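You operate a simulated robot arm through the tools that you are given. There is no shell and no other tool. Be economical: measure what you need, move in short steps, check, and stop when the job is done.

You run a simulated two-armed robot. Do the job below in one go: nothing can be reset, and whatever is moved stays where it is left.

TASK
Empty the stacker, then set Auto again and switch it off.
Fine: Mode switch on Empty, reset, start; wait till the two trays stand on the outfeed rollers; red switch off; no egg cracked; leave the other controls and trays.

The check looks at the end state, three seconds after you hand in, the way a careful person would. Anything else that was tipped, shoved, dropped, spilled or broken makes it a failure.

THE ROBOT
Two 7-joint arms with fingered hands on one trunk that stands fixed in place. Base frame: the origin is at the foot of the trunk, x ahead of it, y to its left, z up. Units: m, degrees, N and s.
The left shoulder is at [0.032, 0.269, 0.971], the right one opposite. Payload 5 kg a hand.
The TCP of each hand is the grasp point between the finger pads, 0.042 m short of the fingertips. In the tool frame z runs along the fingers and y along their closing line. The gripper opens to 0.208 m. The gripper's body begins 0.119 m behind the TCP. The gripper is a hand of 4 fingers: y runs from the thumb to the fingers, the wrist lies at [0, 0, -0.317] in the tool frame, and closing takes about 1.5 s.
Orientation is that of the tool frame in the base frame, as a unit quaternion [x, y, z, w]. With the fingers straight down and closing along the base's y, the tool's x points along the base's -x, its y along +y and its z along -z.

THE INTERFACE
- The arms move only by the tool apply_moves. It takes "left_deltas", "right_deltas" or both (then of equal length, played together; a hand with none holds still); each is a list of rows, each a list of 3 entries, a list of its own where there are three numbers: the shift along the tool's x, y, z in units of 30 mm (1.0 is 30 mm), then the turn, a rotation vector about the tool's x, y, z in units of 5 degrees (1.0 is 5 degrees), then the finger opening in mm, from 0 to 208. In form: [[[tx, ty, tz], [wx, wy, wz], jaw], ...]. A call has 1 to 8 rows; each row shifts and turns the commanded pose from where the row before left it, along the tool's axes as they then stand. A call with a number of a shift or a turn outside -1 to 1 is refused whole. A row lasts 0.2 s, in which the tool goes at most 0.05 m and 8.6 degrees; a call with a longer step from one row to the next is refused whole, and so is a gripper value outside its range. A pose out of reach is approached as far as the arm can. The call stops where the force on the tool passes 90 N (or 10 N more than at its start, if that is more) or the arm is blocked; 0.2 s more then pass. The fingers move at their own pace (about 0.153 m/s each) and stop on an object; they squeeze with about 22 N. The grip force told is the motor's: it shows also when the fingers shut on nothing. Time passes only in rows, and 0.2 s behind the last, so rows that do not move let the fingers close. It gives the time, the measured TCP pose, the force on the tool (base axes), the opening and the grip force at its end, in the units of the frame above (readings bear some noise), with the torque about the TCP (base axes, N m) and any sound that the robot's microphone picked up.
- Cameras (640 x 400 px; columns grow to the right, rows downward): "scene" is now at [0.1549, 0.0537, 1.2229]; the picture's right is [0.66, -0.75, 0.00], its down [-0.52, -0.46, -0.72] and it looks along [0.54, 0.48, -0.69] (base axes); focal length 214 px, centre (320, 200). "left" rides on the left gripper at [-0.093, 0.002, -0.146] in its tool frame; the picture's right is [-0.01, -1.00, 0.00], its down [0.84, -0.01, -0.54] and it looks along [0.54, -0.01, 0.84] (tool axes); focal length 280 px, centre (320, 200). "right" rides on the right gripper at [0.093, 0.001, -0.146] in its tool frame; the picture's right is [-0.01, 1.00, 0.00], its down [-0.84, -0.01, -0.54] and it looks along [-0.54, -0.01, 0.84] (tool axes); focal length 280 px, centre (320, 200). There is no depth. A picture from a camera that has moved, and an enlarged one, comes with that camera's place and axes in the base frame and with its lens.
- snapshot(camera): a new picture of that camera. It takes no simulated time.
- move_column(by): slides the trunk up (or, below 0, down) by that many m; the arms and the scene camera ride with it, the base frame stays. It gives what a move gives, with no picture.
- set_grasp(shape, hand): the hand has 4 fingers and takes this shape, open, in about a second: jaw (thumb against the fingers, like two jaws); tri (thumb and two fingers); tip (a fingertip pinch); poke (one finger out to press); point (the index stretched); flat (the hand flat); cup (the hand cupped); fist (a fist). The gripper value then closes the fingers along that shape, each until it touches; the sizes above hold for jaw. It gives what a move gives, with no picture.
- aim_head(pan, tilt): turns the head with the scene camera to pan (to the left, within 80 degrees either way) and tilt (down, from -29 to 69), counted from straight ahead of the robot. It gives what a move gives.
- zoom(camera, box): a new picture of the part [left, top, right, bottom] of that camera's present view, enlarged. It takes no simulated time.
- sign_off(): hands the job in; it is judged then, once.

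Go step by step. Nothing tells you positions but the pictures and the camera data: compare them with the known pose of the tool, close in by small moves and look again before you grip or let go. The budget is 120 turns and 94 pictures, counting those below and the enlarged ones. Unless the task says otherwise, let go and move clear before handing in, and close with one line.

The tools are called after "Call:" as name(argument=value, ...) on one line, values as JSON. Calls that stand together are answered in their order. apply_moves: Moves the arms, as the interface text tells. Its arguments: {"type":"object","properties":{"left_deltas":{"type":"array"},"right_deltas":{"type":"array"}},"required":[]} The other tools are called the same way: move_column (by) slides the trunk up or down; set_grasp (shape, hand) gives the hand a shape; aim_head (pan, tilt) turns the head that bears the scene camera; snapshot (camera) takes a picture; zoom (camera, box) takes an enlarged picture of a part of a camera's view; sign_off () hands the job in.

At the start:

```text
t: 0.0
left_tool_pos: [0.3108, 0.3183, 0.1445]
left_orientation: [0.765, 0.632, 0.085, 0.088]
left_ft_force: [-0.3, 0.1, -0.7]
left_moment: [0.0, 0.01, 0.0]
left_finger_gap: 0.208
left_grip_force: 0.0
left_shape: jaw
right_tool_pos: [0.5705, 0.0011, 1.0681]
right_orientation: [-0.176, 0.984, -0.001, -0.001]
right_ft_force: [0.7, -0.2, -0.3]
right_moment: [0.0, 0.0, 0.05]
right_finger_gap: 0.2076
right_grip_force: 0.0
right_shape: jaw
trunk travel left (down, up): [-0.35, 0.271]
head pan, tilt: [41.7, 43.7]
```

scene: 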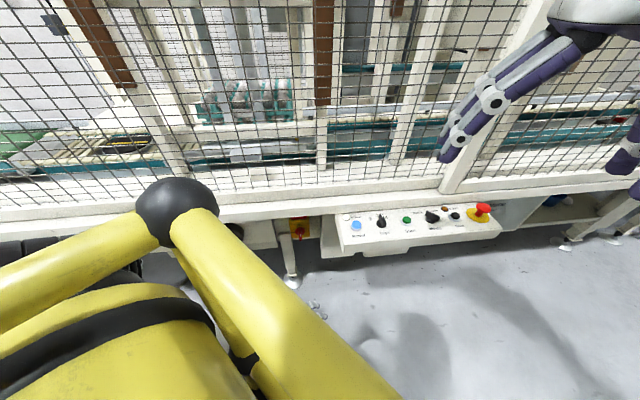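
right: 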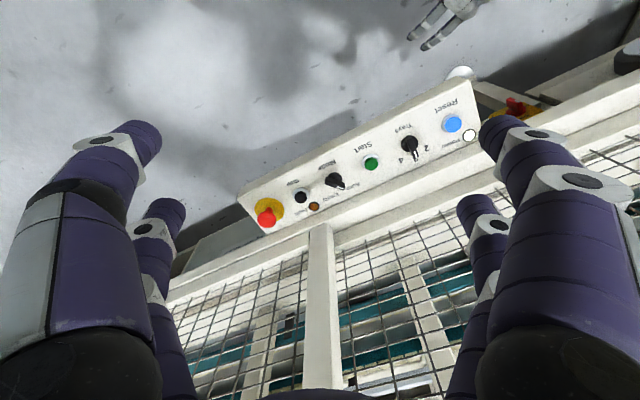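
left: 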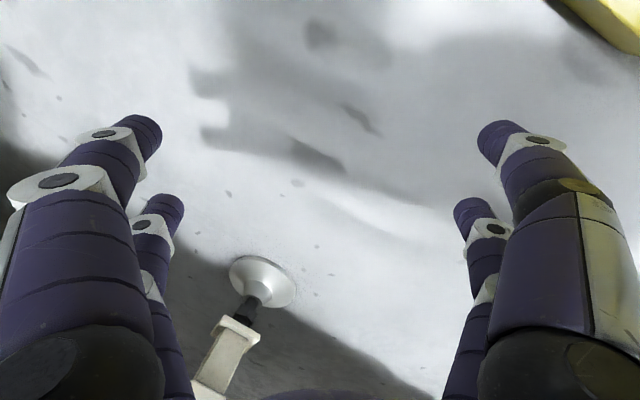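

I see a control panel on the fence with a blue reset, a Trays knob, a green start, a Mode knob, a small black button and a red e-stop, plus a red/yellow main switch to its left. I'll enlarge these to read them.

Call:
zoom(camera="right", box=[230, 60, 550, 260])

Call:
zoom(camera="scene", box=[270, 180, 510, 330])

Call:
zoom(camera="scene", box=[0, 0, 400, 250])

```text
2.00 times, centred on (390, 160) of right
camera zoom: at [0.4826, -0.0305, 1.2129], right [-0.33, 0.94, 0.0], down [0.79, 0.28, 0.54], along [0.51, 0.18, -0.84], focal length 561 px, centre (180, 280)
```

zoom: 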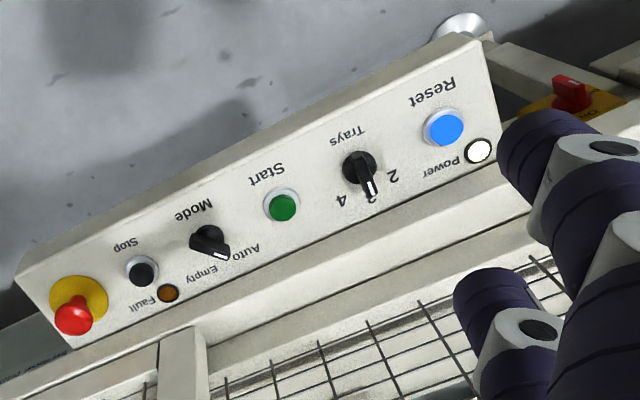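

```text
2.67 times, centred on (390, 255) of scene
camera zoom: at [0.1549, 0.0537, 1.2229], right [0.66, -0.75, 0.0], down [-0.52, -0.46, -0.72], along [0.54, 0.48, -0.69], focal length 572 px, centre (133, 53)
```

zoom: 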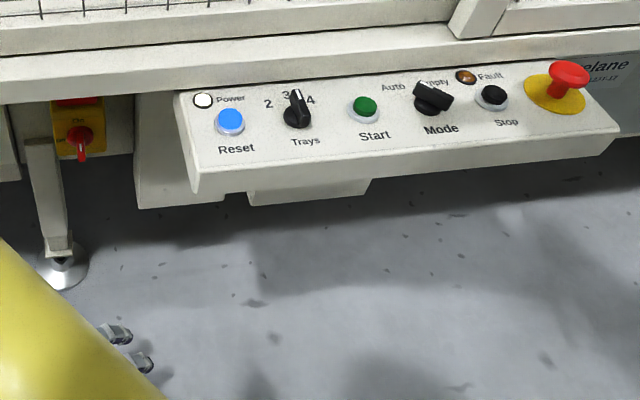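

```text
1.60 times, centred on (200, 125) of scene
camera zoom: at [0.1549, 0.0537, 1.2229], right [0.66, -0.75, 0.0], down [-0.52, -0.46, -0.72], along [0.54, 0.48, -0.69], focal length 343 px, centre (512, 320)
```

zoom: 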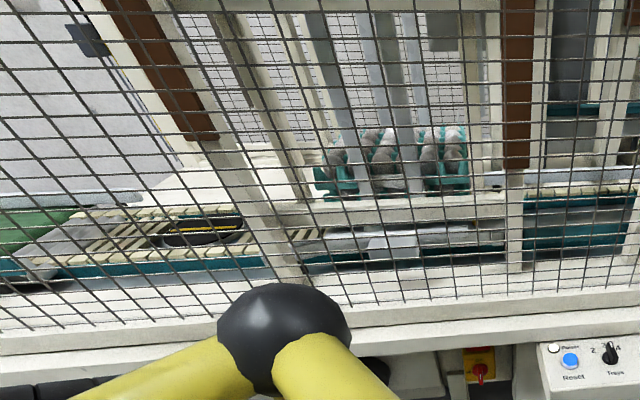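

The panel runs about from (0.56,0.26,0.69) at Reset to (0.86,-0.02,0.73) at the e-stop, and the main switch is near (0.49,0.46,0.54). I look closer at the knobs and at the stacker.

Call:
zoom(camera="scene", box=[390, 195, 500, 260])

Call:
zoom(camera="scene", box=[270, 200, 380, 270])

Call:
zoom(camera="right", box=[290, 110, 450, 210])

```text
5.82 times, centred on (445, 228) of scene
camera zoom: at [0.1549, 0.0537, 1.2229], right [0.66, -0.75, 0.0], down [-0.52, -0.46, -0.72], along [0.54, 0.48, -0.69], focal length 1248 px, centre (-407, 40)
```

zoom: 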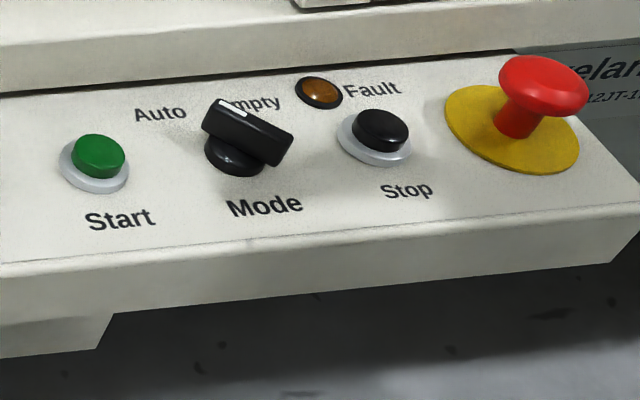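

```text
5.71 times, centred on (325, 235) of scene
camera zoom: at [0.1549, 0.0537, 1.2229], right [0.66, -0.75, 0.0], down [-0.52, -0.46, -0.72], along [0.54, 0.48, -0.69], focal length 1226 px, centre (291, 0)
```

zoom: 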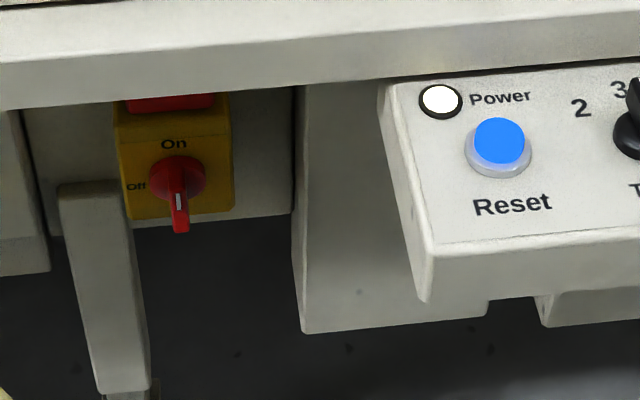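

```text
4.00 times, centred on (370, 160) of right
camera zoom: at [0.4826, -0.0305, 1.2129], right [-0.33, 0.94, 0.0], down [0.79, 0.28, 0.54], along [0.51, 0.18, -0.84], focal length 1122 px, centre (120, 360)
```

zoom: 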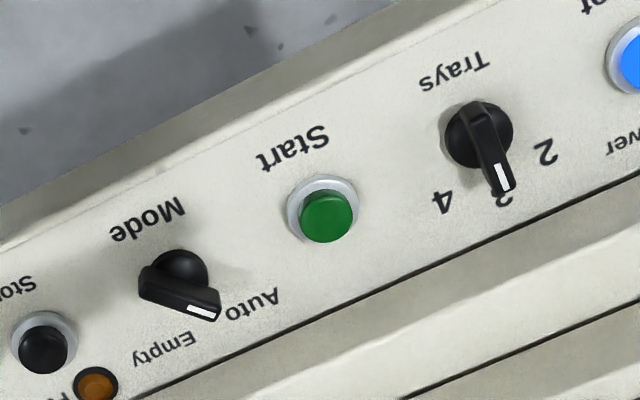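

Mode's handle lies along base y now (Auto, pointer +y) at about (0.733,0.09,0.717), and Empty will be a 90° clockwise turn. The panel is nearly level. I try the fingertip pinch on the right hand to see what it looks like.

Call:
set_grasp(hand="right", shape="tip")

Call:
snapshot(camera="right")

Call:
apply_moves(right_deltas=[[[0, 0, 0], [0, 0, 0], 20], [[0, 0, 0], [0, 0, 0], 20], [[0, 0, 0], [0, 0, 0], 20], [[0, 0, 0], [0, 0, 0], 20], [[0, 0, 0], [0, 0, 0], 20], [[0, 0, 0], [0, 0, 0], 20]])

Call:
snapshot(camera="right")

```text
t: 0.9
left_tool_pos: [0.3103, 0.3181, 0.1419]
left_orientation: [0.766, 0.632, 0.084, 0.088]
left_ft_force: [0.3, 0.3, -0.3]
left_moment: [-0.01, -0.01, 0.0]
left_finger_gap: 0.2079
left_grip_force: 0.0
left_shape: jaw
right_tool_pos: [0.5712, 0.0, 1.0674]
right_orientation: [-0.176, 0.984, 0.0, 0.0]
right_ft_force: [-0.3, 0.5, 0.4]
right_moment: [0.01, -0.01, 0.04]
right_finger_gap: 0.2078
right_grip_force: 0.0
right_shape: tip
trunk travel left (down, up): [-0.35, 0.271]
head pan, tilt: [41.7, 43.7]
```

```text
84 pictures are left
camera right: at [0.4826, -0.0305, 1.2129], right [-0.33, 0.94, 0.0], down [0.79, 0.28, 0.54], along [0.51, 0.18, -0.84], focal length 280 px, centre (320, 200)
```

right: 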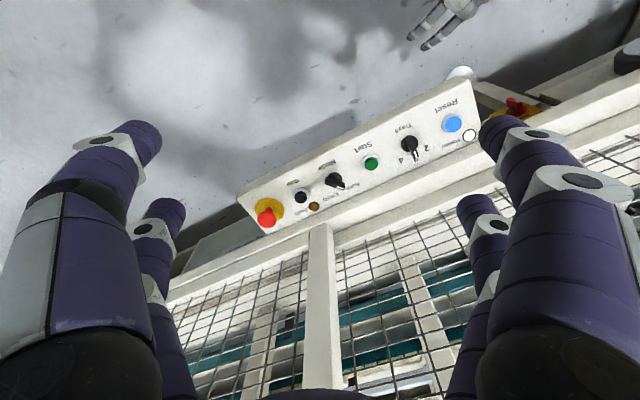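

```text
t: 2.3
left_tool_pos: [0.3111, 0.3186, 0.1426]
left_orientation: [0.765, 0.632, 0.084, 0.088]
left_ft_force: [0.8, -0.1, 0.5]
left_moment: [-0.01, 0.04, 0.0]
left_finger_gap: 0.2082
left_grip_force: 0.1
left_shape: jaw
right_tool_pos: [0.5709, 0.0008, 1.0682]
right_orientation: [-0.176, 0.984, -0.001, 0.0]
right_ft_force: [0.0, 0.5, -0.2]
right_moment: [0.01, -0.02, 0.04]
right_finger_gap: 0.0205
right_grip_force: 0.0
right_shape: tip
trunk travel left (down, up): [-0.35, 0.271]
head pan, tilt: [41.7, 43.7]
```

```text
83 pictures are left
camera right: at [0.4826, -0.0305, 1.2129], right [-0.33, 0.94, 0.0], down [0.79, 0.28, 0.54], along [0.51, 0.18, -0.84], focal length 280 px, centre (320, 200)
```

right: 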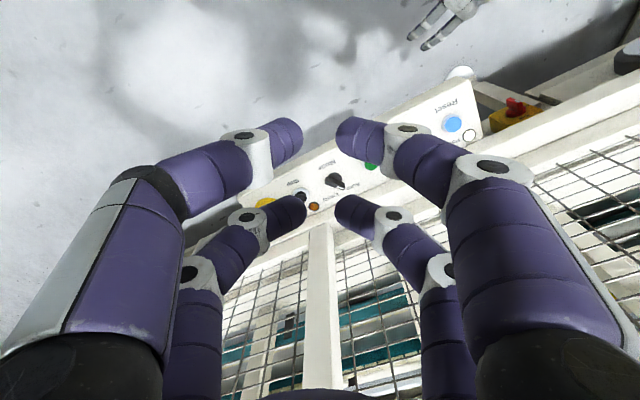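

The tip pinch still uses two finger pairs about 50 mm apart. I check the "tri" and "poke" shapes.

Call:
set_grasp(hand="right", shape="tri")

Call:
apply_moves(right_deltas=[[[0, 0, 0], [0, 0, 0], 20], [[0, 0, 0], [0, 0, 0], 20], [[0, 0, 0], [0, 0, 0], 20], [[0, 0, 0], [0, 0, 0], 20], [[0, 0, 0], [0, 0, 0], 20], [[0, 0, 0], [0, 0, 0], 20]])

Call:
snapshot(camera="right")

Call:
set_grasp(hand="right", shape="poke")

Call:
snapshot(camera="right")

Call:
snapshot(camera="scene")

```text
t: 3.2
left_tool_pos: [0.3101, 0.3181, 0.1435]
left_orientation: [0.766, 0.632, 0.084, 0.088]
left_ft_force: [-0.2, -0.3, 0.7]
left_moment: [0.01, 0.0, 0.02]
left_finger_gap: 0.2075
left_grip_force: 0.1
left_shape: jaw
right_tool_pos: [0.5702, -0.0005, 1.0692]
right_orientation: [-0.177, 0.984, 0.0, 0.0]
right_ft_force: [0.6, 0.5, 0.1]
right_moment: [0.04, -0.02, 0.0]
right_finger_gap: 0.208
right_grip_force: 0.0
right_shape: tri
trunk travel left (down, up): [-0.35, 0.271]
head pan, tilt: [41.7, 43.7]
```

```text
t: 4.6
left_tool_pos: [0.3105, 0.3182, 0.1427]
left_orientation: [0.766, 0.631, 0.085, 0.089]
left_ft_force: [-0.9, 0.5, 0.6]
left_moment: [0.01, -0.01, -0.01]
left_finger_gap: 0.2081
left_grip_force: 0.1
left_shape: jaw
right_tool_pos: [0.5709, 0.0004, 1.0671]
right_orientation: [-0.177, 0.984, -0.001, 0.0]
right_ft_force: [0.5, 0.0, 0.2]
right_moment: [0.0, -0.01, 0.01]
right_finger_gap: 0.0203
right_grip_force: 0.1
right_shape: tri
trunk travel left (down, up): [-0.35, 0.271]
head pan, tilt: [41.7, 43.7]
```

```text
82 pictures are left
camera right: at [0.4826, -0.0305, 1.2129], right [-0.33, 0.94, 0.0], down [0.79, 0.28, 0.54], along [0.51, 0.18, -0.84], focal length 280 px, centre (320, 200)
```

right: 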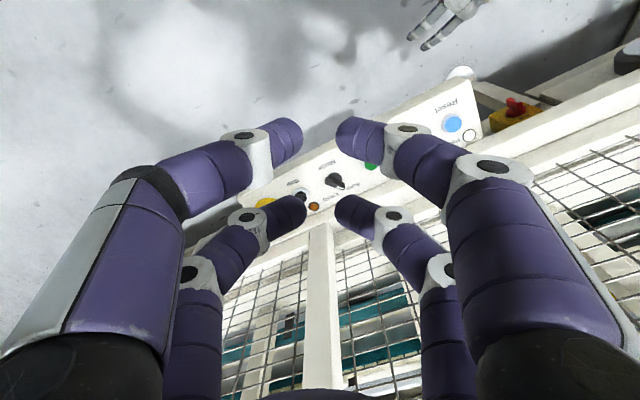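

```text
t: 5.5
left_tool_pos: [0.3107, 0.3185, 0.1443]
left_orientation: [0.765, 0.632, 0.084, 0.089]
left_ft_force: [0.3, 0.2, 0.1]
left_moment: [0.01, -0.01, 0.01]
left_finger_gap: 0.2079
left_grip_force: 0.0
left_shape: jaw
right_tool_pos: [0.5708, -0.0007, 1.067]
right_orientation: [-0.176, 0.984, 0.0, 0.0]
right_ft_force: [-0.5, 0.4, 0.2]
right_moment: [0.02, 0.0, -0.02]
right_finger_gap: 0.0001
right_grip_force: 0.1
right_shape: poke
trunk travel left (down, up): [-0.35, 0.271]
head pan, tilt: [41.7, 43.7]
```

```text
81 pictures are left
camera right: at [0.4826, -0.0305, 1.2129], right [-0.33, 0.94, 0.0], down [0.79, 0.28, 0.54], along [0.51, 0.18, -0.84], focal length 280 px, centre (320, 200)
```

right: 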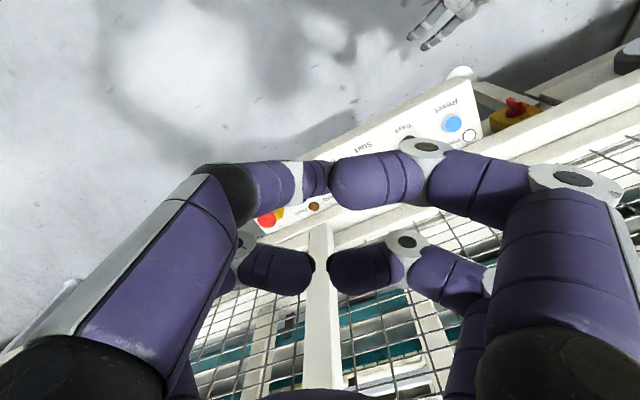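

```text
80 pictures are left
camera scene: at [0.1549, 0.0537, 1.2229], right [0.66, -0.75, 0.0], down [-0.52, -0.46, -0.72], along [0.54, 0.48, -0.69], focal length 214 px, centre (320, 200)
```

scene: 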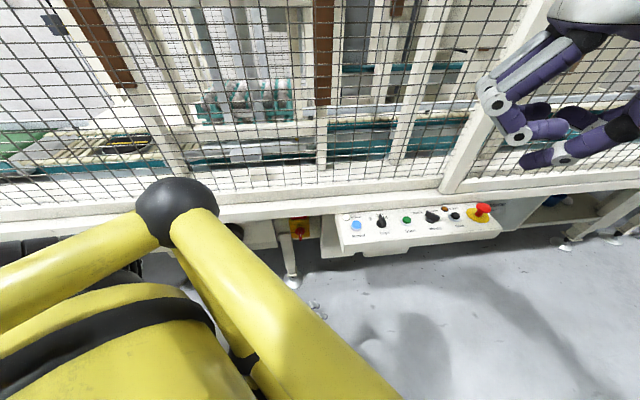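

I enlarge the scene view of the poke shape to see whether one finger sticks out.

Call:
zoom(camera="scene", box=[440, 0, 640, 190])

Call:
set_grasp(hand="right", shape="point")

Call:
zoom(camera="scene", box=[440, 0, 640, 190])

Call:
snapshot(camera="right")

```text
2.11 times, centred on (540, 95) of scene
camera zoom: at [0.1549, 0.0537, 1.2229], right [0.66, -0.75, 0.0], down [-0.52, -0.46, -0.72], along [0.54, 0.48, -0.69], focal length 452 px, centre (-143, 421)
```

zoom: 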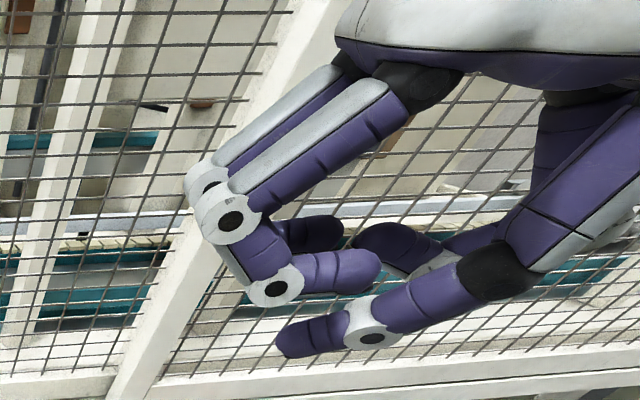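

```text
t: 6.4
left_tool_pos: [0.3095, 0.318, 0.1422]
left_orientation: [0.766, 0.631, 0.084, 0.089]
left_ft_force: [0.9, 0.6, 0.0]
left_moment: [-0.02, 0.01, -0.03]
left_finger_gap: 0.2078
left_grip_force: 0.0
left_shape: jaw
right_tool_pos: [0.5701, -0.0002, 1.0676]
right_orientation: [-0.177, 0.984, 0.0, 0.001]
right_ft_force: [-0.2, 0.6, -0.3]
right_moment: [-0.01, -0.02, 0.04]
right_finger_gap: 0.2017
right_grip_force: 0.0
right_shape: point
trunk travel left (down, up): [-0.35, 0.271]
head pan, tilt: [41.7, 43.7]
```

```text
2.11 times, centred on (540, 95) of scene
camera zoom: at [0.1548, 0.0537, 1.2229], right [0.67, -0.75, 0.0], down [-0.52, -0.46, -0.72], along [0.54, 0.48, -0.69], focal length 452 px, centre (-143, 421)
```

zoom: 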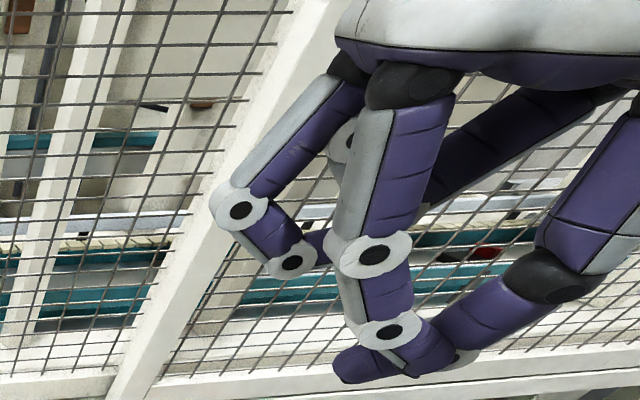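

```text
77 pictures are left
camera right: at [0.4826, -0.0305, 1.2129], right [-0.33, 0.94, 0.0], down [0.79, 0.28, 0.54], along [0.51, 0.18, -0.84], focal length 280 px, centre (320, 200)
```

right: 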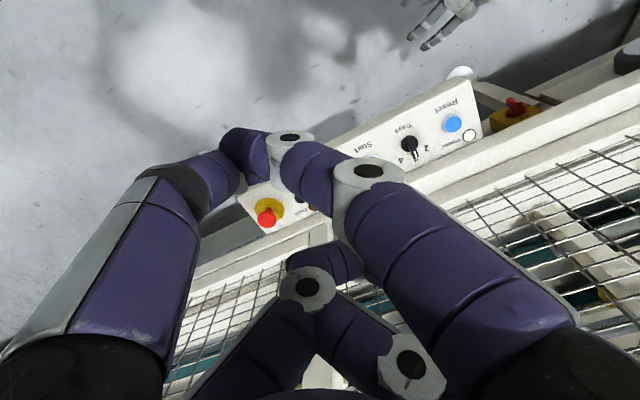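

The hand may still be moving, so I let a moment pass and look again.

Call:
apply_moves(right_deltas=[[[0, 0, 0], [0, 0, 0], 0], [[0, 0, 0], [0, 0, 0], 0], [[0, 0, 0], [0, 0, 0], 0], [[0, 0, 0], [0, 0, 0], 0], [[0, 0, 0], [0, 0, 0], 0], [[0, 0, 0], [0, 0, 0], 0]])

Call:
zoom(camera="scene", box=[440, 0, 640, 190])

Call:
set_grasp(hand="right", shape="poke")

Call:
apply_moves(right_deltas=[[[0, 0, 0], [0, 0, 0], 0], [[0, 0, 0], [0, 0, 0], 0], [[0, 0, 0], [0, 0, 0], 0], [[0, 0, 0], [0, 0, 0], 0], [[0, 0, 0], [0, 0, 0], 0], [[0, 0, 0], [0, 0, 0], 0]])

Call:
zoom(camera="scene", box=[440, 0, 640, 190])

Call:
snapshot(camera="right")

```text
t: 7.8
left_tool_pos: [0.3114, 0.3174, 0.1428]
left_orientation: [0.766, 0.632, 0.083, 0.089]
left_ft_force: [1.3, -0.7, -0.7]
left_moment: [0.02, -0.04, 0.01]
left_finger_gap: 0.208
left_grip_force: 0.0
left_shape: jaw
right_tool_pos: [0.5718, 0.0, 1.0668]
right_orientation: [-0.176, 0.984, 0.001, -0.001]
right_ft_force: [-0.1, -0.4, -0.1]
right_moment: [-0.05, -0.04, -0.01]
right_finger_gap: 0.2017
right_grip_force: 0.1
right_shape: point
trunk travel left (down, up): [-0.35, 0.271]
head pan, tilt: [41.7, 43.7]
```

```text
2.11 times, centred on (540, 95) of scene
camera zoom: at [0.1549, 0.0537, 1.2229], right [0.66, -0.75, 0.0], down [-0.52, -0.46, -0.72], along [0.54, 0.48, -0.69], focal length 452 px, centre (-143, 421)
```

zoom: 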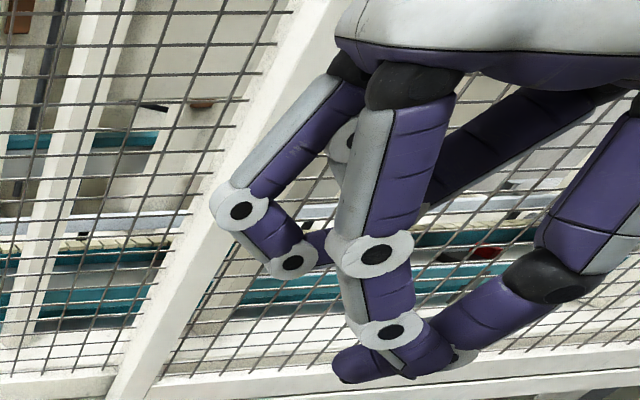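

```text
t: 8.7
left_tool_pos: [0.3103, 0.3182, 0.1444]
left_orientation: [0.766, 0.632, 0.084, 0.088]
left_ft_force: [-0.4, -1.0, -0.9]
left_moment: [0.02, 0.03, 0.03]
left_finger_gap: 0.2079
left_grip_force: 0.1
left_shape: jaw
right_tool_pos: [0.5712, -0.0005, 1.0672]
right_orientation: [-0.176, 0.984, 0.0, 0.001]
right_ft_force: [-0.4, -0.4, -0.2]
right_moment: [0.03, 0.0, 0.01]
right_finger_gap: 0.0001
right_grip_force: 0.1
right_shape: poke
trunk travel left (down, up): [-0.35, 0.271]
head pan, tilt: [41.7, 43.7]
```

```text
t: 10.1
left_tool_pos: [0.31, 0.3189, 0.1432]
left_orientation: [0.766, 0.631, 0.084, 0.089]
left_ft_force: [-0.6, 0.4, 0.5]
left_moment: [0.01, -0.03, 0.01]
left_finger_gap: 0.2078
left_grip_force: 0.0
left_shape: jaw
right_tool_pos: [0.5708, 0.0008, 1.067]
right_orientation: [-0.176, 0.984, 0.0, 0.0]
right_ft_force: [0.6, 0.0, -0.3]
right_moment: [0.01, 0.01, 0.0]
right_finger_gap: 0.0001
right_grip_force: 0.0
right_shape: poke
trunk travel left (down, up): [-0.35, 0.271]
head pan, tilt: [41.7, 43.7]
```

```text
2.11 times, centred on (540, 95) of scene
camera zoom: at [0.1549, 0.0537, 1.2229], right [0.66, -0.75, 0.0], down [-0.52, -0.46, -0.72], along [0.54, 0.48, -0.69], focal length 452 px, centre (-143, 421)
```

zoom: 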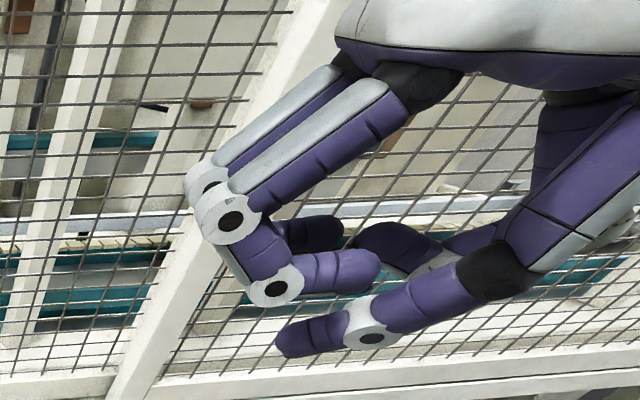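

```text
74 pictures are left
camera right: at [0.4826, -0.0305, 1.213], right [-0.33, 0.94, 0.0], down [0.79, 0.28, 0.54], along [0.51, 0.18, -0.84], focal length 280 px, centre (320, 200)
```

right: 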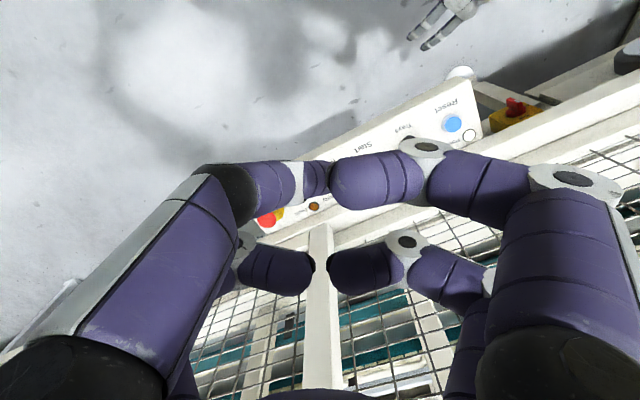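

Poke leaves one finger about 40 mm below the rest at a slant, which suits the buttons. For the Mode knob I'll pinch with one finger pair, the hand leaned back 40° away from the fence. First I turn the hand in free air.

Call:
set_grasp(hand="right", shape="tip")

Call:
apply_moves(right_deltas=[[[0, 0, 0], [0, 0, -1], 50], [[0, 0, 0], [0, 0, -1], 50], [[0, 0, 0], [0, 0, -1], 50], [[0, 0, 0], [0, 0, -1], 50], [[0, 0, 0], [0, 0, -1], 50], [[0, 0, 0], [0, 0, -1], 50], [[0, 0, 0], [0, 0, -1], 50]])

Call:
apply_moves(right_deltas=[[[0, 0, 0], [0, 0, -1], 50], [[0, 0, 0], [0, 0, -1], 50], [[0, 0, 0], [0, 0, -1], 50], [[0, 0, 0], [0, 0, -1], 50], [[0, 0, 0], [0, 0, -1], 50], [[0, 0, 0], [0, 0, -1], 50], [[0, 0, 0], [0, 0, -1], 50]])

Call:
apply_moves(right_deltas=[[[0, 0, 0], [0, -1, 0], 50], [[0, 0, 0], [0, -1, 0], 50], [[0, 0, 0], [0, -1, 0], 50], [[0, 0, 0], [0, -1, 0], 50], [[0, 0, 0], [0, -1, 0], 50], [[0, 0, 0], [0, -1, 0], 50], [[0, 0, 0], [0, -1, 0], 50], [[0, 0, 0], [0, -1, 0], 50]])

Call:
snapshot(camera="right")

Call:
snapshot(camera="scene")

```text
t: 11.0
left_tool_pos: [0.3107, 0.3181, 0.1424]
left_orientation: [0.766, 0.632, 0.083, 0.088]
left_ft_force: [-0.2, -0.7, -0.3]
left_moment: [-0.02, -0.01, -0.03]
left_finger_gap: 0.2078
left_grip_force: 0.0
left_shape: jaw
right_tool_pos: [0.5717, 0.0001, 1.0667]
right_orientation: [-0.176, 0.984, 0.0, 0.001]
right_ft_force: [-0.2, -0.3, -0.2]
right_moment: [0.05, 0.0, -0.02]
right_finger_gap: 0.2079
right_grip_force: 0.1
right_shape: tip
trunk travel left (down, up): [-0.35, 0.271]
head pan, tilt: [41.7, 43.7]
```

```text
t: 12.6
left_tool_pos: [0.3106, 0.3171, 0.1436]
left_orientation: [0.765, 0.632, 0.084, 0.089]
left_ft_force: [0.6, 0.2, 0.2]
left_moment: [0.0, 0.01, 0.01]
left_finger_gap: 0.2079
left_grip_force: 0.1
left_shape: jaw
right_tool_pos: [0.5703, 0.0006, 1.0682]
right_orientation: [-0.465, 0.885, 0.0, 0.0]
right_ft_force: [-0.9, -0.8, 0.0]
right_moment: [-0.01, -0.01, -0.05]
right_finger_gap: 0.0506
right_grip_force: 0.2
right_shape: tip
trunk travel left (down, up): [-0.35, 0.271]
head pan, tilt: [41.7, 43.7]
```

```text
t: 14.2
left_tool_pos: [0.311, 0.3168, 0.1436]
left_orientation: [0.765, 0.632, 0.085, 0.089]
left_ft_force: [0.1, -0.3, -0.1]
left_moment: [-0.01, -0.02, -0.01]
left_finger_gap: 0.2076
left_grip_force: 0.0
left_shape: jaw
right_tool_pos: [0.5709, -0.0018, 1.0675]
right_orientation: [0.709, -0.705, 0.0, 0.0]
right_ft_force: [0.4, -0.3, -0.3]
right_moment: [0.01, -0.02, -0.03]
right_finger_gap: 0.0504
right_grip_force: 0.2
right_shape: tip
trunk travel left (down, up): [-0.35, 0.271]
head pan, tilt: [41.7, 43.7]
```

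```text
t: 16.0
left_tool_pos: [0.3114, 0.3173, 0.1427]
left_orientation: [0.766, 0.632, 0.084, 0.087]
left_ft_force: [-0.4, -0.3, -0.4]
left_moment: [0.03, 0.0, 0.02]
left_finger_gap: 0.2077
left_grip_force: 0.1
left_shape: jaw
right_tool_pos: [0.5703, 0.0005, 1.0675]
right_orientation: [0.667, -0.662, -0.244, -0.241]
right_ft_force: [-0.4, 0.4, 0.1]
right_moment: [-0.01, 0.01, 0.04]
right_finger_gap: 0.0507
right_grip_force: 0.0
right_shape: tip
trunk travel left (down, up): [-0.35, 0.271]
head pan, tilt: [41.7, 43.7]
```

```text
73 pictures are left
camera right: at [0.5705, -0.1647, 1.1184], right [-1.0, 0.01, 0.01], down [0.01, 0.3, 0.95], along [0.0, 0.95, -0.3], focal length 280 px, centre (320, 200)
```

right: 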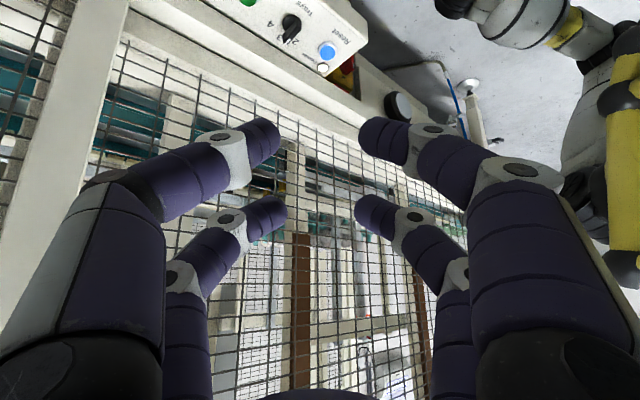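

```text
72 pictures are left
camera scene: at [0.155, 0.0539, 1.2229], right [0.66, -0.75, 0.0], down [-0.52, -0.46, -0.72], along [0.54, 0.48, -0.69], focal length 214 px, centre (320, 200)
```

scene: 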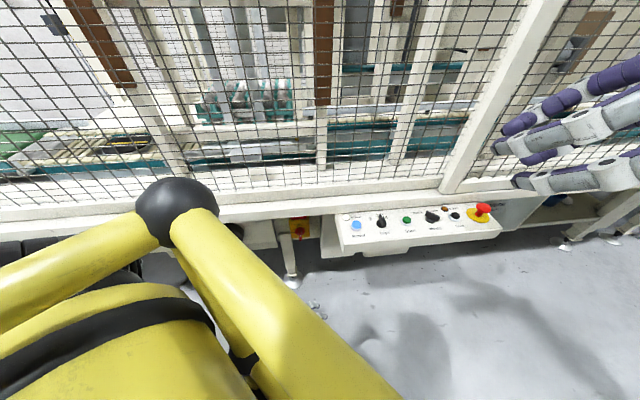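

Orientation is as planned. I now move to a pre-grasp about 12 cm back from the knob along the tool axis.

Call:
apply_moves(right_deltas=[[[0.57, -0.675, 0.8], [0, 0, 0], 50], [[0.57, -0.675, 0.8], [0, 0, 0], 50], [[0.57, -0.675, 0.8], [0, 0, 0], 50], [[0.57, -0.675, 0.8], [0, 0, 0], 50], [[0.57, -0.675, 0.8], [0, 0, 0], 50], [[0.57, -0.675, 0.8], [0, 0, 0], 50], [[0.57, -0.675, 0.8], [0, 0, 0], 50], [[0.57, -0.675, 0.8], [0, 0, 0], 50]])

Call:
snapshot(camera="right")

Call:
zoom(camera="scene", box=[320, 120, 560, 270])

```text
t: 17.8
left_tool_pos: [0.3117, 0.3179, 0.1431]
left_orientation: [0.765, 0.632, 0.084, 0.088]
left_ft_force: [0.3, 0.6, 0.4]
left_moment: [-0.01, 0.0, 0.04]
left_finger_gap: 0.2078
left_grip_force: 0.0
left_shape: jaw
right_tool_pos: [0.7349, 0.0179, 0.8309]
right_orientation: [0.666, -0.663, -0.242, -0.242]
right_ft_force: [-0.5, -0.9, 1.0]
right_moment: [-0.01, -0.01, -0.01]
right_finger_gap: 0.0504
right_grip_force: 0.1
right_shape: tip
trunk travel left (down, up): [-0.35, 0.271]
head pan, tilt: [41.7, 43.7]
```

```text
71 pictures are left
camera right: at [0.7329, -0.146, 0.8828], right [-1.0, 0.01, 0.01], down [0.01, 0.3, 0.95], along [0.0, 0.95, -0.3], focal length 280 px, centre (320, 200)
```

right: 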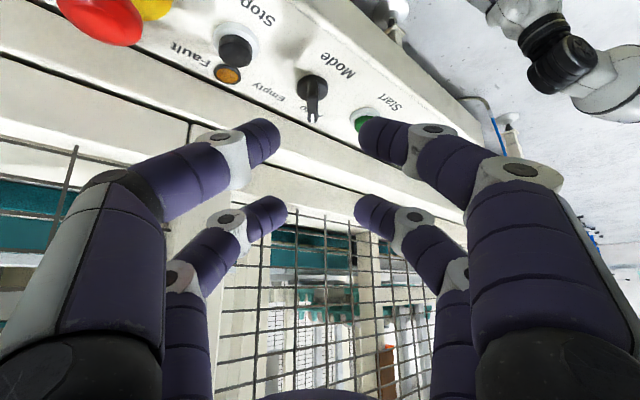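

```text
2.67 times, centred on (440, 195) of scene
camera zoom: at [0.1547, 0.0536, 1.2228], right [0.66, -0.75, 0.0], down [-0.52, -0.46, -0.72], along [0.54, 0.48, -0.69], focal length 572 px, centre (0, 213)
```

zoom: 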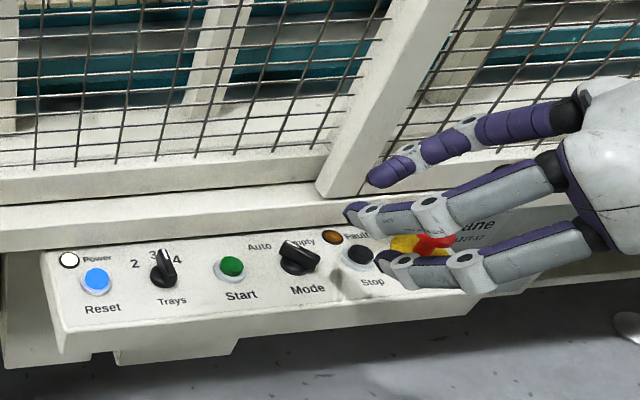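

The handle lies along y at roughly column 312, a little off the pinch centre. I enlarge to measure.

Call:
zoom(camera="right", box=[230, 20, 430, 145])

Call:
zoom(camera="scene", box=[400, 180, 500, 243])

```text
3.20 times, centred on (330, 82) of right
camera zoom: at [0.7329, -0.146, 0.8828], right [-1.0, 0.01, 0.01], down [0.01, 0.3, 0.95], along [0.0, 0.95, -0.3], focal length 897 px, centre (288, 576)
```

zoom: 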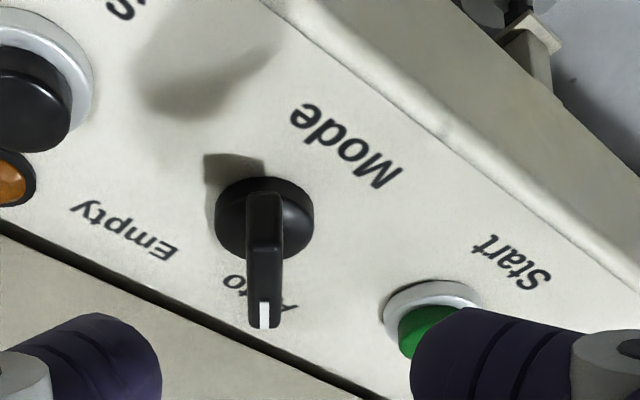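

```text
6.35 times, centred on (450, 212) of scene
camera zoom: at [0.1547, 0.0536, 1.2228], right [0.66, -0.75, 0.0], down [-0.52, -0.46, -0.72], along [0.54, 0.48, -0.69], focal length 1362 px, centre (-505, 127)
```

zoom: 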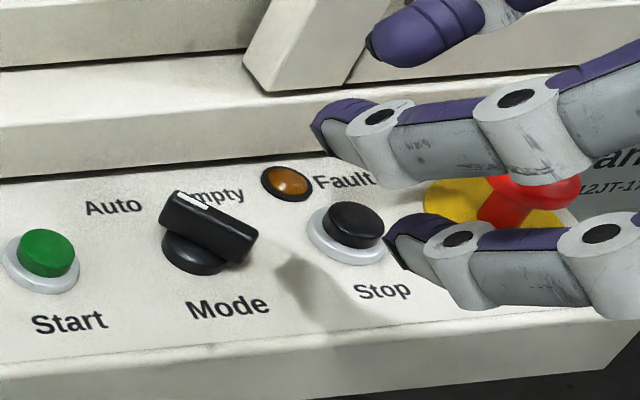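

The handle's top runs from y≈0.072 to 0.106 at x≈0.740, z≈0.716. To keep the far fingers off the fence post I lean 10° more and narrow the gap, then close to 4 cm short.

Call:
apply_moves(right_deltas=[[[0, 0, 0], [0, -1, 0], 36], [[0, 0, 0], [0, -1, 0], 36], [[0.2, -0.067, 0.785], [0, 0, 0], 36], [[0.2, -0.067, 0.785], [0, 0, 0], 36], [[0.2, -0.067, 0.785], [0, 0, 0], 36]])

Call:
snapshot(camera="right")

Call:
zoom(camera="scene", box=[380, 140, 540, 240])

```text
t: 19.0
left_tool_pos: [0.3106, 0.3182, 0.1433]
left_orientation: [0.765, 0.632, 0.085, 0.088]
left_ft_force: [0.0, 0.1, 1.0]
left_moment: [0.01, 0.04, 0.0]
left_finger_gap: 0.2078
left_grip_force: 0.1
left_shape: jaw
right_tool_pos: [0.7381, 0.0632, 0.7719]
right_orientation: [0.643, -0.639, -0.299, -0.298]
right_ft_force: [0.1, -0.1, 0.3]
right_moment: [0.02, 0.0, 0.0]
right_finger_gap: 0.0365
right_grip_force: 0.0
right_shape: tip
trunk travel left (down, up): [-0.35, 0.271]
head pan, tilt: [41.7, 43.7]
```

```text
67 pictures are left
camera right: at [0.7377, -0.1091, 0.795], right [-1.0, 0.0, 0.01], down [0.01, 0.13, 0.99], along [0.0, 0.99, -0.13], focal length 280 px, centre (320, 200)
```

right: 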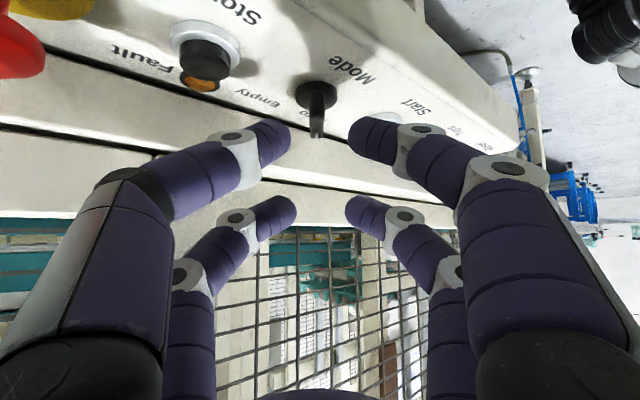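

```text
4.00 times, centred on (460, 190) of scene
camera zoom: at [0.1547, 0.0536, 1.2229], right [0.66, -0.75, 0.0], down [-0.52, -0.46, -0.72], along [0.54, 0.48, -0.69], focal length 858 px, centre (-240, 240)
```

zoom: 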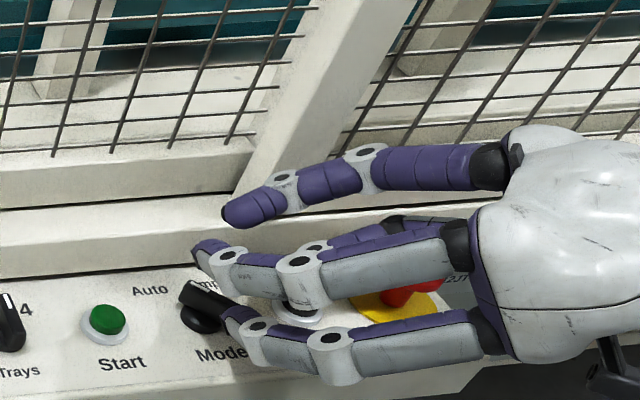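

Pinch centre and handle are nearly lined up. I advance the last 4 cm in small rows.

Call:
apply_moves(right_deltas=[[[0, -0.03, 0.45], [0, 0, 0], 36], [[0, -0.03, 0.45], [0, 0, 0], 36], [[0, 0, 0.42], [0, 0, 0], 36]])

Call:
snapshot(camera="right")

Call:
zoom(camera="scene", box=[380, 140, 540, 240])

```text
t: 19.8
left_tool_pos: [0.3102, 0.3176, 0.1425]
left_orientation: [0.766, 0.631, 0.084, 0.089]
left_ft_force: [-0.3, -0.6, -0.6]
left_moment: [0.0, -0.02, -0.02]
left_finger_gap: 0.2079
left_grip_force: 0.0
left_shape: jaw
right_tool_pos: [0.7399, 0.0921, 0.7469]
right_orientation: [0.642, -0.64, -0.299, -0.299]
right_ft_force: [-1.5, -0.7, -0.8]
right_moment: [0.02, 0.02, -0.03]
right_finger_gap: 0.0359
right_grip_force: 0.1
right_shape: tip
trunk travel left (down, up): [-0.35, 0.271]
head pan, tilt: [41.7, 43.7]
```

```text
65 pictures are left
camera right: at [0.7389, -0.0793, 0.7689], right [-1.0, 0.0, 0.01], down [0.01, 0.13, 0.99], along [0.0, 0.99, -0.13], focal length 280 px, centre (320, 200)
```

right: 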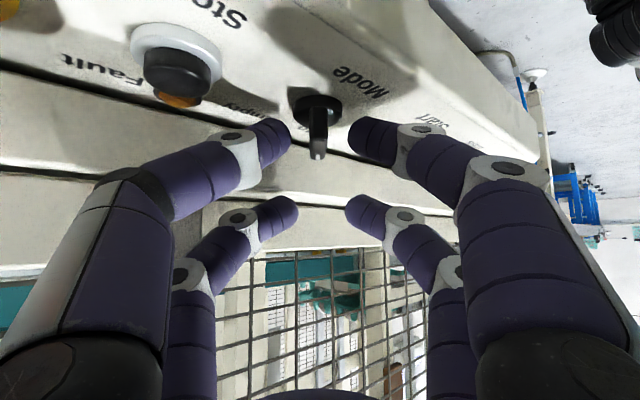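

```text
4.00 times, centred on (460, 190) of scene
camera zoom: at [0.1547, 0.0536, 1.223], right [0.66, -0.75, 0.0], down [-0.52, -0.46, -0.72], along [0.54, 0.48, -0.69], focal length 858 px, centre (-240, 240)
```

zoom: 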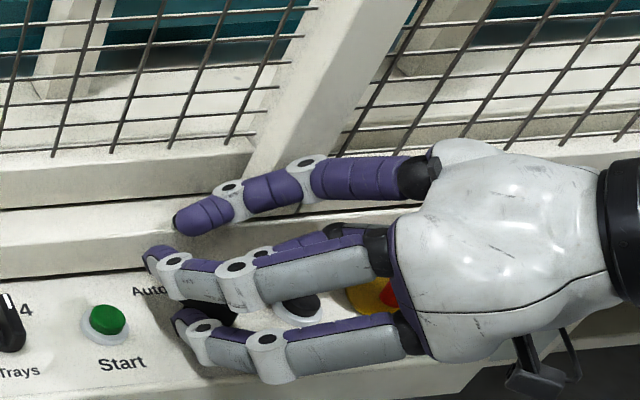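

The near fingertips straddle the handle. I close on it.

Call:
apply_moves(right_deltas=[[[0, 0, 0], [0, 0, 0], 0], [[0, 0, 0], [0, 0, 0], 0], [[0, 0, 0], [0, 0, 0], 0], [[0, 0, 0], [0, 0, 0], 0]])

Call:
snapshot(camera="right")

```text
t: 20.8
left_tool_pos: [0.3118, 0.3181, 0.1419]
left_orientation: [0.766, 0.632, 0.084, 0.088]
left_ft_force: [0.7, -0.6, -0.5]
left_moment: [-0.01, 0.01, 0.03]
left_finger_gap: 0.2081
left_grip_force: 0.2
left_shape: jaw
right_tool_pos: [0.7406, 0.0922, 0.7484]
right_orientation: [0.643, -0.639, -0.299, -0.298]
right_ft_force: [1.7, 3.0, 1.2]
right_moment: [0.2, 0.14, 0.02]
right_finger_gap: 0.0061
right_grip_force: 21.9
right_shape: tip
trunk travel left (down, up): [-0.35, 0.271]
head pan, tilt: [41.7, 43.7]
```

```text
63 pictures are left
camera right: at [0.7392, -0.0789, 0.7693], right [-1.0, 0.0, 0.01], down [0.01, 0.13, 0.99], along [0.0, 0.99, -0.13], focal length 280 px, centre (320, 200)
```

right: 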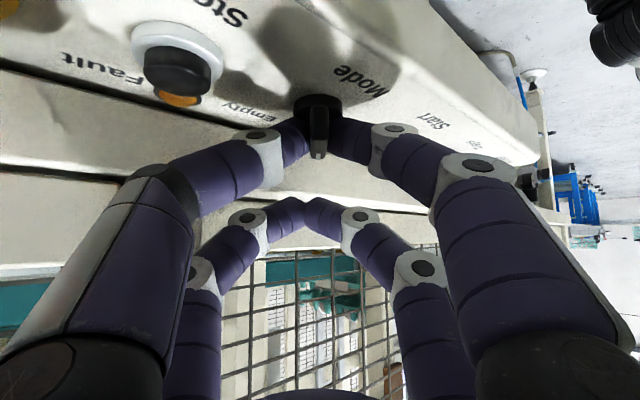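

The handle is gripped. I turn it clockwise about the vertical, 40° first.

Call:
apply_moves(right_deltas=[[[0, 0, 0], [0.766, 0, 0.643], 0], [[0, 0, 0], [0.766, 0, 0.643], 0], [[0, 0, 0], [0.766, 0, 0.643], 0], [[0, 0, 0], [0.766, 0, 0.643], 0], [[0, 0, 0], [0.766, 0, 0.643], 0], [[0, 0, 0], [0.766, 0, 0.643], 0], [[0, 0, 0], [0.766, 0, 0.643], 0], [[0, 0, 0], [0.766, 0, 0.643], 0]])

Call:
snapshot(camera="right")

Call:
zoom(camera="scene", box=[380, 140, 540, 240])

```text
t: 22.6
left_tool_pos: [0.3103, 0.317, 0.1428]
left_orientation: [0.766, 0.632, 0.083, 0.088]
left_ft_force: [-0.4, 0.2, 0.5]
left_moment: [0.0, 0.0, 0.01]
left_finger_gap: 0.2076
left_grip_force: 0.0
left_shape: jaw
right_tool_pos: [0.7399, 0.0924, 0.7479]
right_orientation: [-0.385, 0.82, 0.18, 0.383]
right_ft_force: [1.0, 3.2, 4.7]
right_moment: [0.4, 0.14, 0.04]
right_finger_gap: 0.0058
right_grip_force: 21.9
right_shape: tip
trunk travel left (down, up): [-0.35, 0.271]
head pan, tilt: [41.7, 43.7]
```

```text
62 pictures are left
camera right: at [0.6288, -0.0383, 0.7692], right [-0.76, 0.65, 0.01], down [0.09, 0.09, 0.99], along [0.64, 0.76, -0.13], focal length 280 px, centre (320, 200)
```

right: 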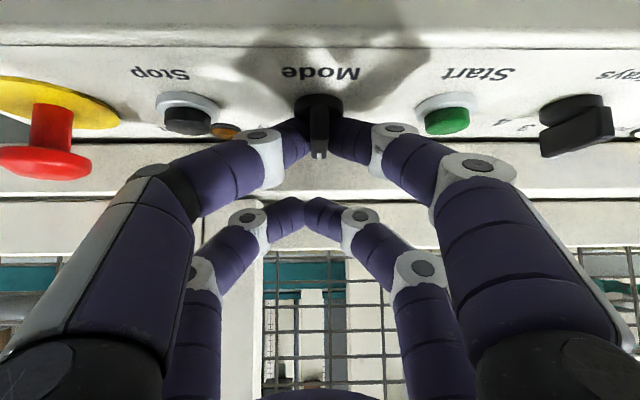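

```text
4.00 times, centred on (460, 190) of scene
camera zoom: at [0.1549, 0.0536, 1.223], right [0.66, -0.75, 0.0], down [-0.52, -0.46, -0.72], along [0.54, 0.48, -0.69], focal length 858 px, centre (-240, 240)
```

zoom: 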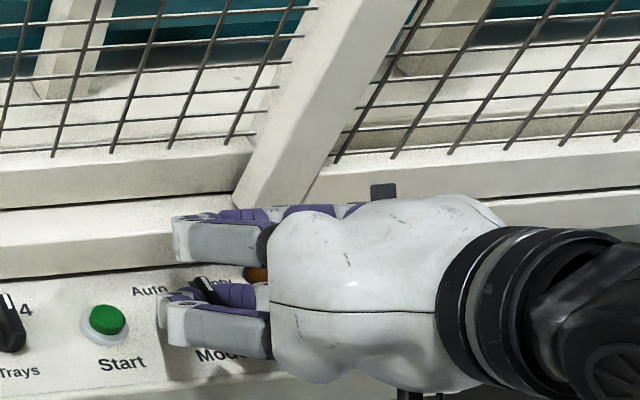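

It turns with the hand. I continue to 80°, then to 92°.

Call:
apply_moves(right_deltas=[[[0, 0, 0], [0.766, 0, 0.643], 0], [[0, 0, 0], [0.766, 0, 0.643], 0], [[0, 0, 0], [0.766, 0, 0.643], 0], [[0, 0, 0], [0.766, 0, 0.643], 0], [[0, 0, 0], [0.766, 0, 0.643], 0], [[0, 0, 0], [0.766, 0, 0.643], 0], [[0, 0, 0], [0.766, 0, 0.643], 0], [[0, 0, 0], [0.766, 0, 0.643], 0]])

Call:
apply_moves(right_deltas=[[[0, 0, 0], [0.766, 0, 0.643], 0], [[0, 0, 0], [0.766, 0, 0.643], 0]])

Call:
snapshot(camera="right")

```text
t: 24.4
left_tool_pos: [0.3097, 0.3175, 0.1432]
left_orientation: [0.765, 0.632, 0.084, 0.089]
left_ft_force: [-0.2, -0.6, 1.3]
left_moment: [0.04, -0.04, -0.04]
left_finger_gap: 0.2079
left_grip_force: 0.2
left_shape: jaw
right_tool_pos: [0.7395, 0.0921, 0.7474]
right_orientation: [-0.08, 0.903, 0.037, 0.421]
right_ft_force: [4.2, 4.8, 5.2]
right_moment: [0.48, -0.24, 0.07]
right_finger_gap: 0.0052
right_grip_force: 22.0
right_shape: tip
trunk travel left (down, up): [-0.35, 0.271]
head pan, tilt: [41.7, 43.7]
```

```text
t: 25.0
left_tool_pos: [0.3109, 0.3183, 0.1438]
left_orientation: [0.765, 0.632, 0.085, 0.089]
left_ft_force: [0.4, -0.5, -0.3]
left_moment: [0.04, 0.02, 0.01]
left_finger_gap: 0.2077
left_grip_force: 0.0
left_shape: jaw
right_tool_pos: [0.7397, 0.0942, 0.7466]
right_orientation: [-0.003, 0.906, 0.002, 0.423]
right_ft_force: [4.1, 6.9, 4.5]
right_moment: [0.52, -0.22, 0.24]
right_finger_gap: 0.0052
right_grip_force: 22.3
right_shape: tip
trunk travel left (down, up): [-0.35, 0.271]
head pan, tilt: [41.7, 43.7]
```

```text
60 pictures are left
camera right: at [0.5673, 0.0939, 0.7691], right [0.0, 1.0, 0.01], down [0.13, -0.01, 0.99], along [0.99, 0.0, -0.13], focal length 280 px, centre (320, 200)
```

right: 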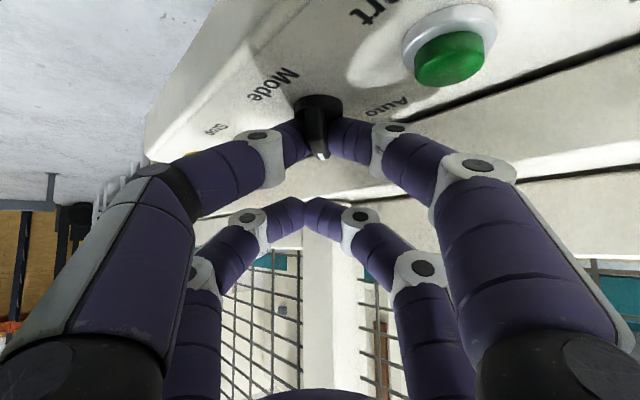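

The turn torque rose at the end, which suggests the stop. I open a little, back out and check the pointer.

Call:
apply_moves(right_deltas=[[[0, 0, 0], [0, 0, 0], 36], [[0, 0, 0], [0, 0, 0], 36], [[0, 0, -0.6], [0, 0, 0], 36], [[0, 0, -1], [0, 0, 0], 36], [[0, 0, -1], [0, 0, 0], 36], [[0, 0, -1], [0, 0, 0], 36], [[0, 0, -1], [0, 0, 0], 36]])

Call:
snapshot(camera="right")

Call:
zoom(camera="scene", box=[330, 180, 490, 280])

```text
t: 26.6
left_tool_pos: [0.3114, 0.3168, 0.1431]
left_orientation: [0.765, 0.632, 0.084, 0.087]
left_ft_force: [0.2, 0.2, -0.5]
left_moment: [0.02, -0.03, -0.03]
left_finger_gap: 0.2079
left_grip_force: 0.1
left_shape: jaw
right_tool_pos: [0.6835, 0.0929, 0.8143]
right_orientation: [-0.006, 0.906, 0.004, 0.423]
right_ft_force: [1.3, -0.2, 0.0]
right_moment: [0.01, 0.0, 0.0]
right_finger_gap: 0.0357
right_grip_force: 0.1
right_shape: tip
right hand out of reach, approached as far as the arm can: row 6, 7
trunk travel left (down, up): [-0.35, 0.271]
head pan, tilt: [41.7, 43.7]
```

```text
59 pictures are left
camera right: at [0.5107, 0.0923, 0.8362], right [0.0, 1.0, 0.01], down [0.13, -0.01, 0.99], along [0.99, 0.01, -0.13], focal length 280 px, centre (320, 200)
```

right: 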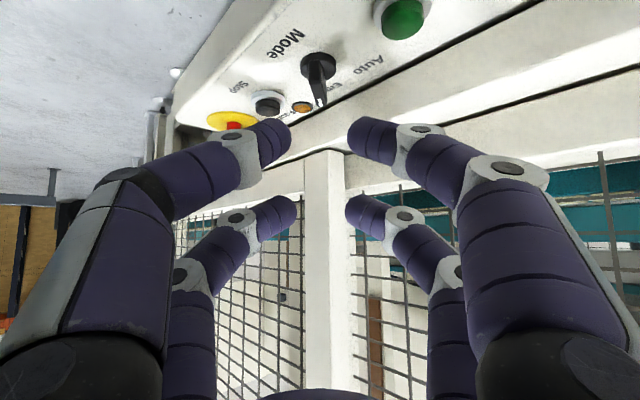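

```text
4.00 times, centred on (410, 230) of scene
camera zoom: at [0.1552, 0.0536, 1.2228], right [0.66, -0.75, 0.0], down [-0.52, -0.46, -0.72], along [0.54, 0.48, -0.69], focal length 858 px, centre (-40, 80)
```

zoom: 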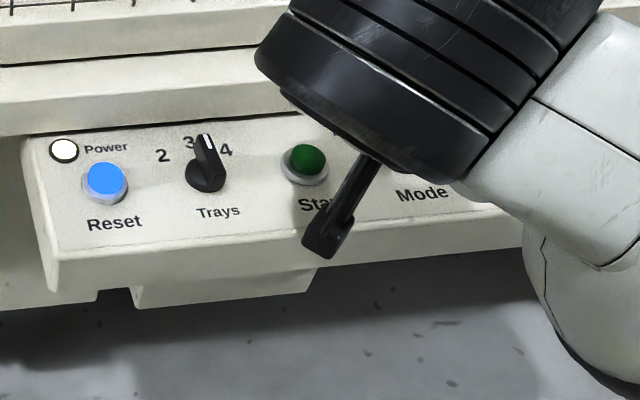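

I enlarge the knob to read its position.

Call:
zoom(camera="right", box=[220, 0, 440, 137])

```text
2.91 times, centred on (330, 68) of right
camera zoom: at [0.5107, 0.0923, 0.8362], right [0.0, 1.0, 0.01], down [0.13, -0.01, 0.99], along [0.99, 0.01, -0.13], focal length 816 px, centre (291, 582)
```

zoom: 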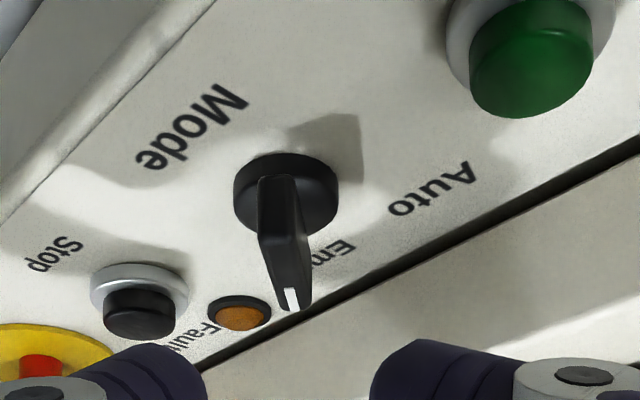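

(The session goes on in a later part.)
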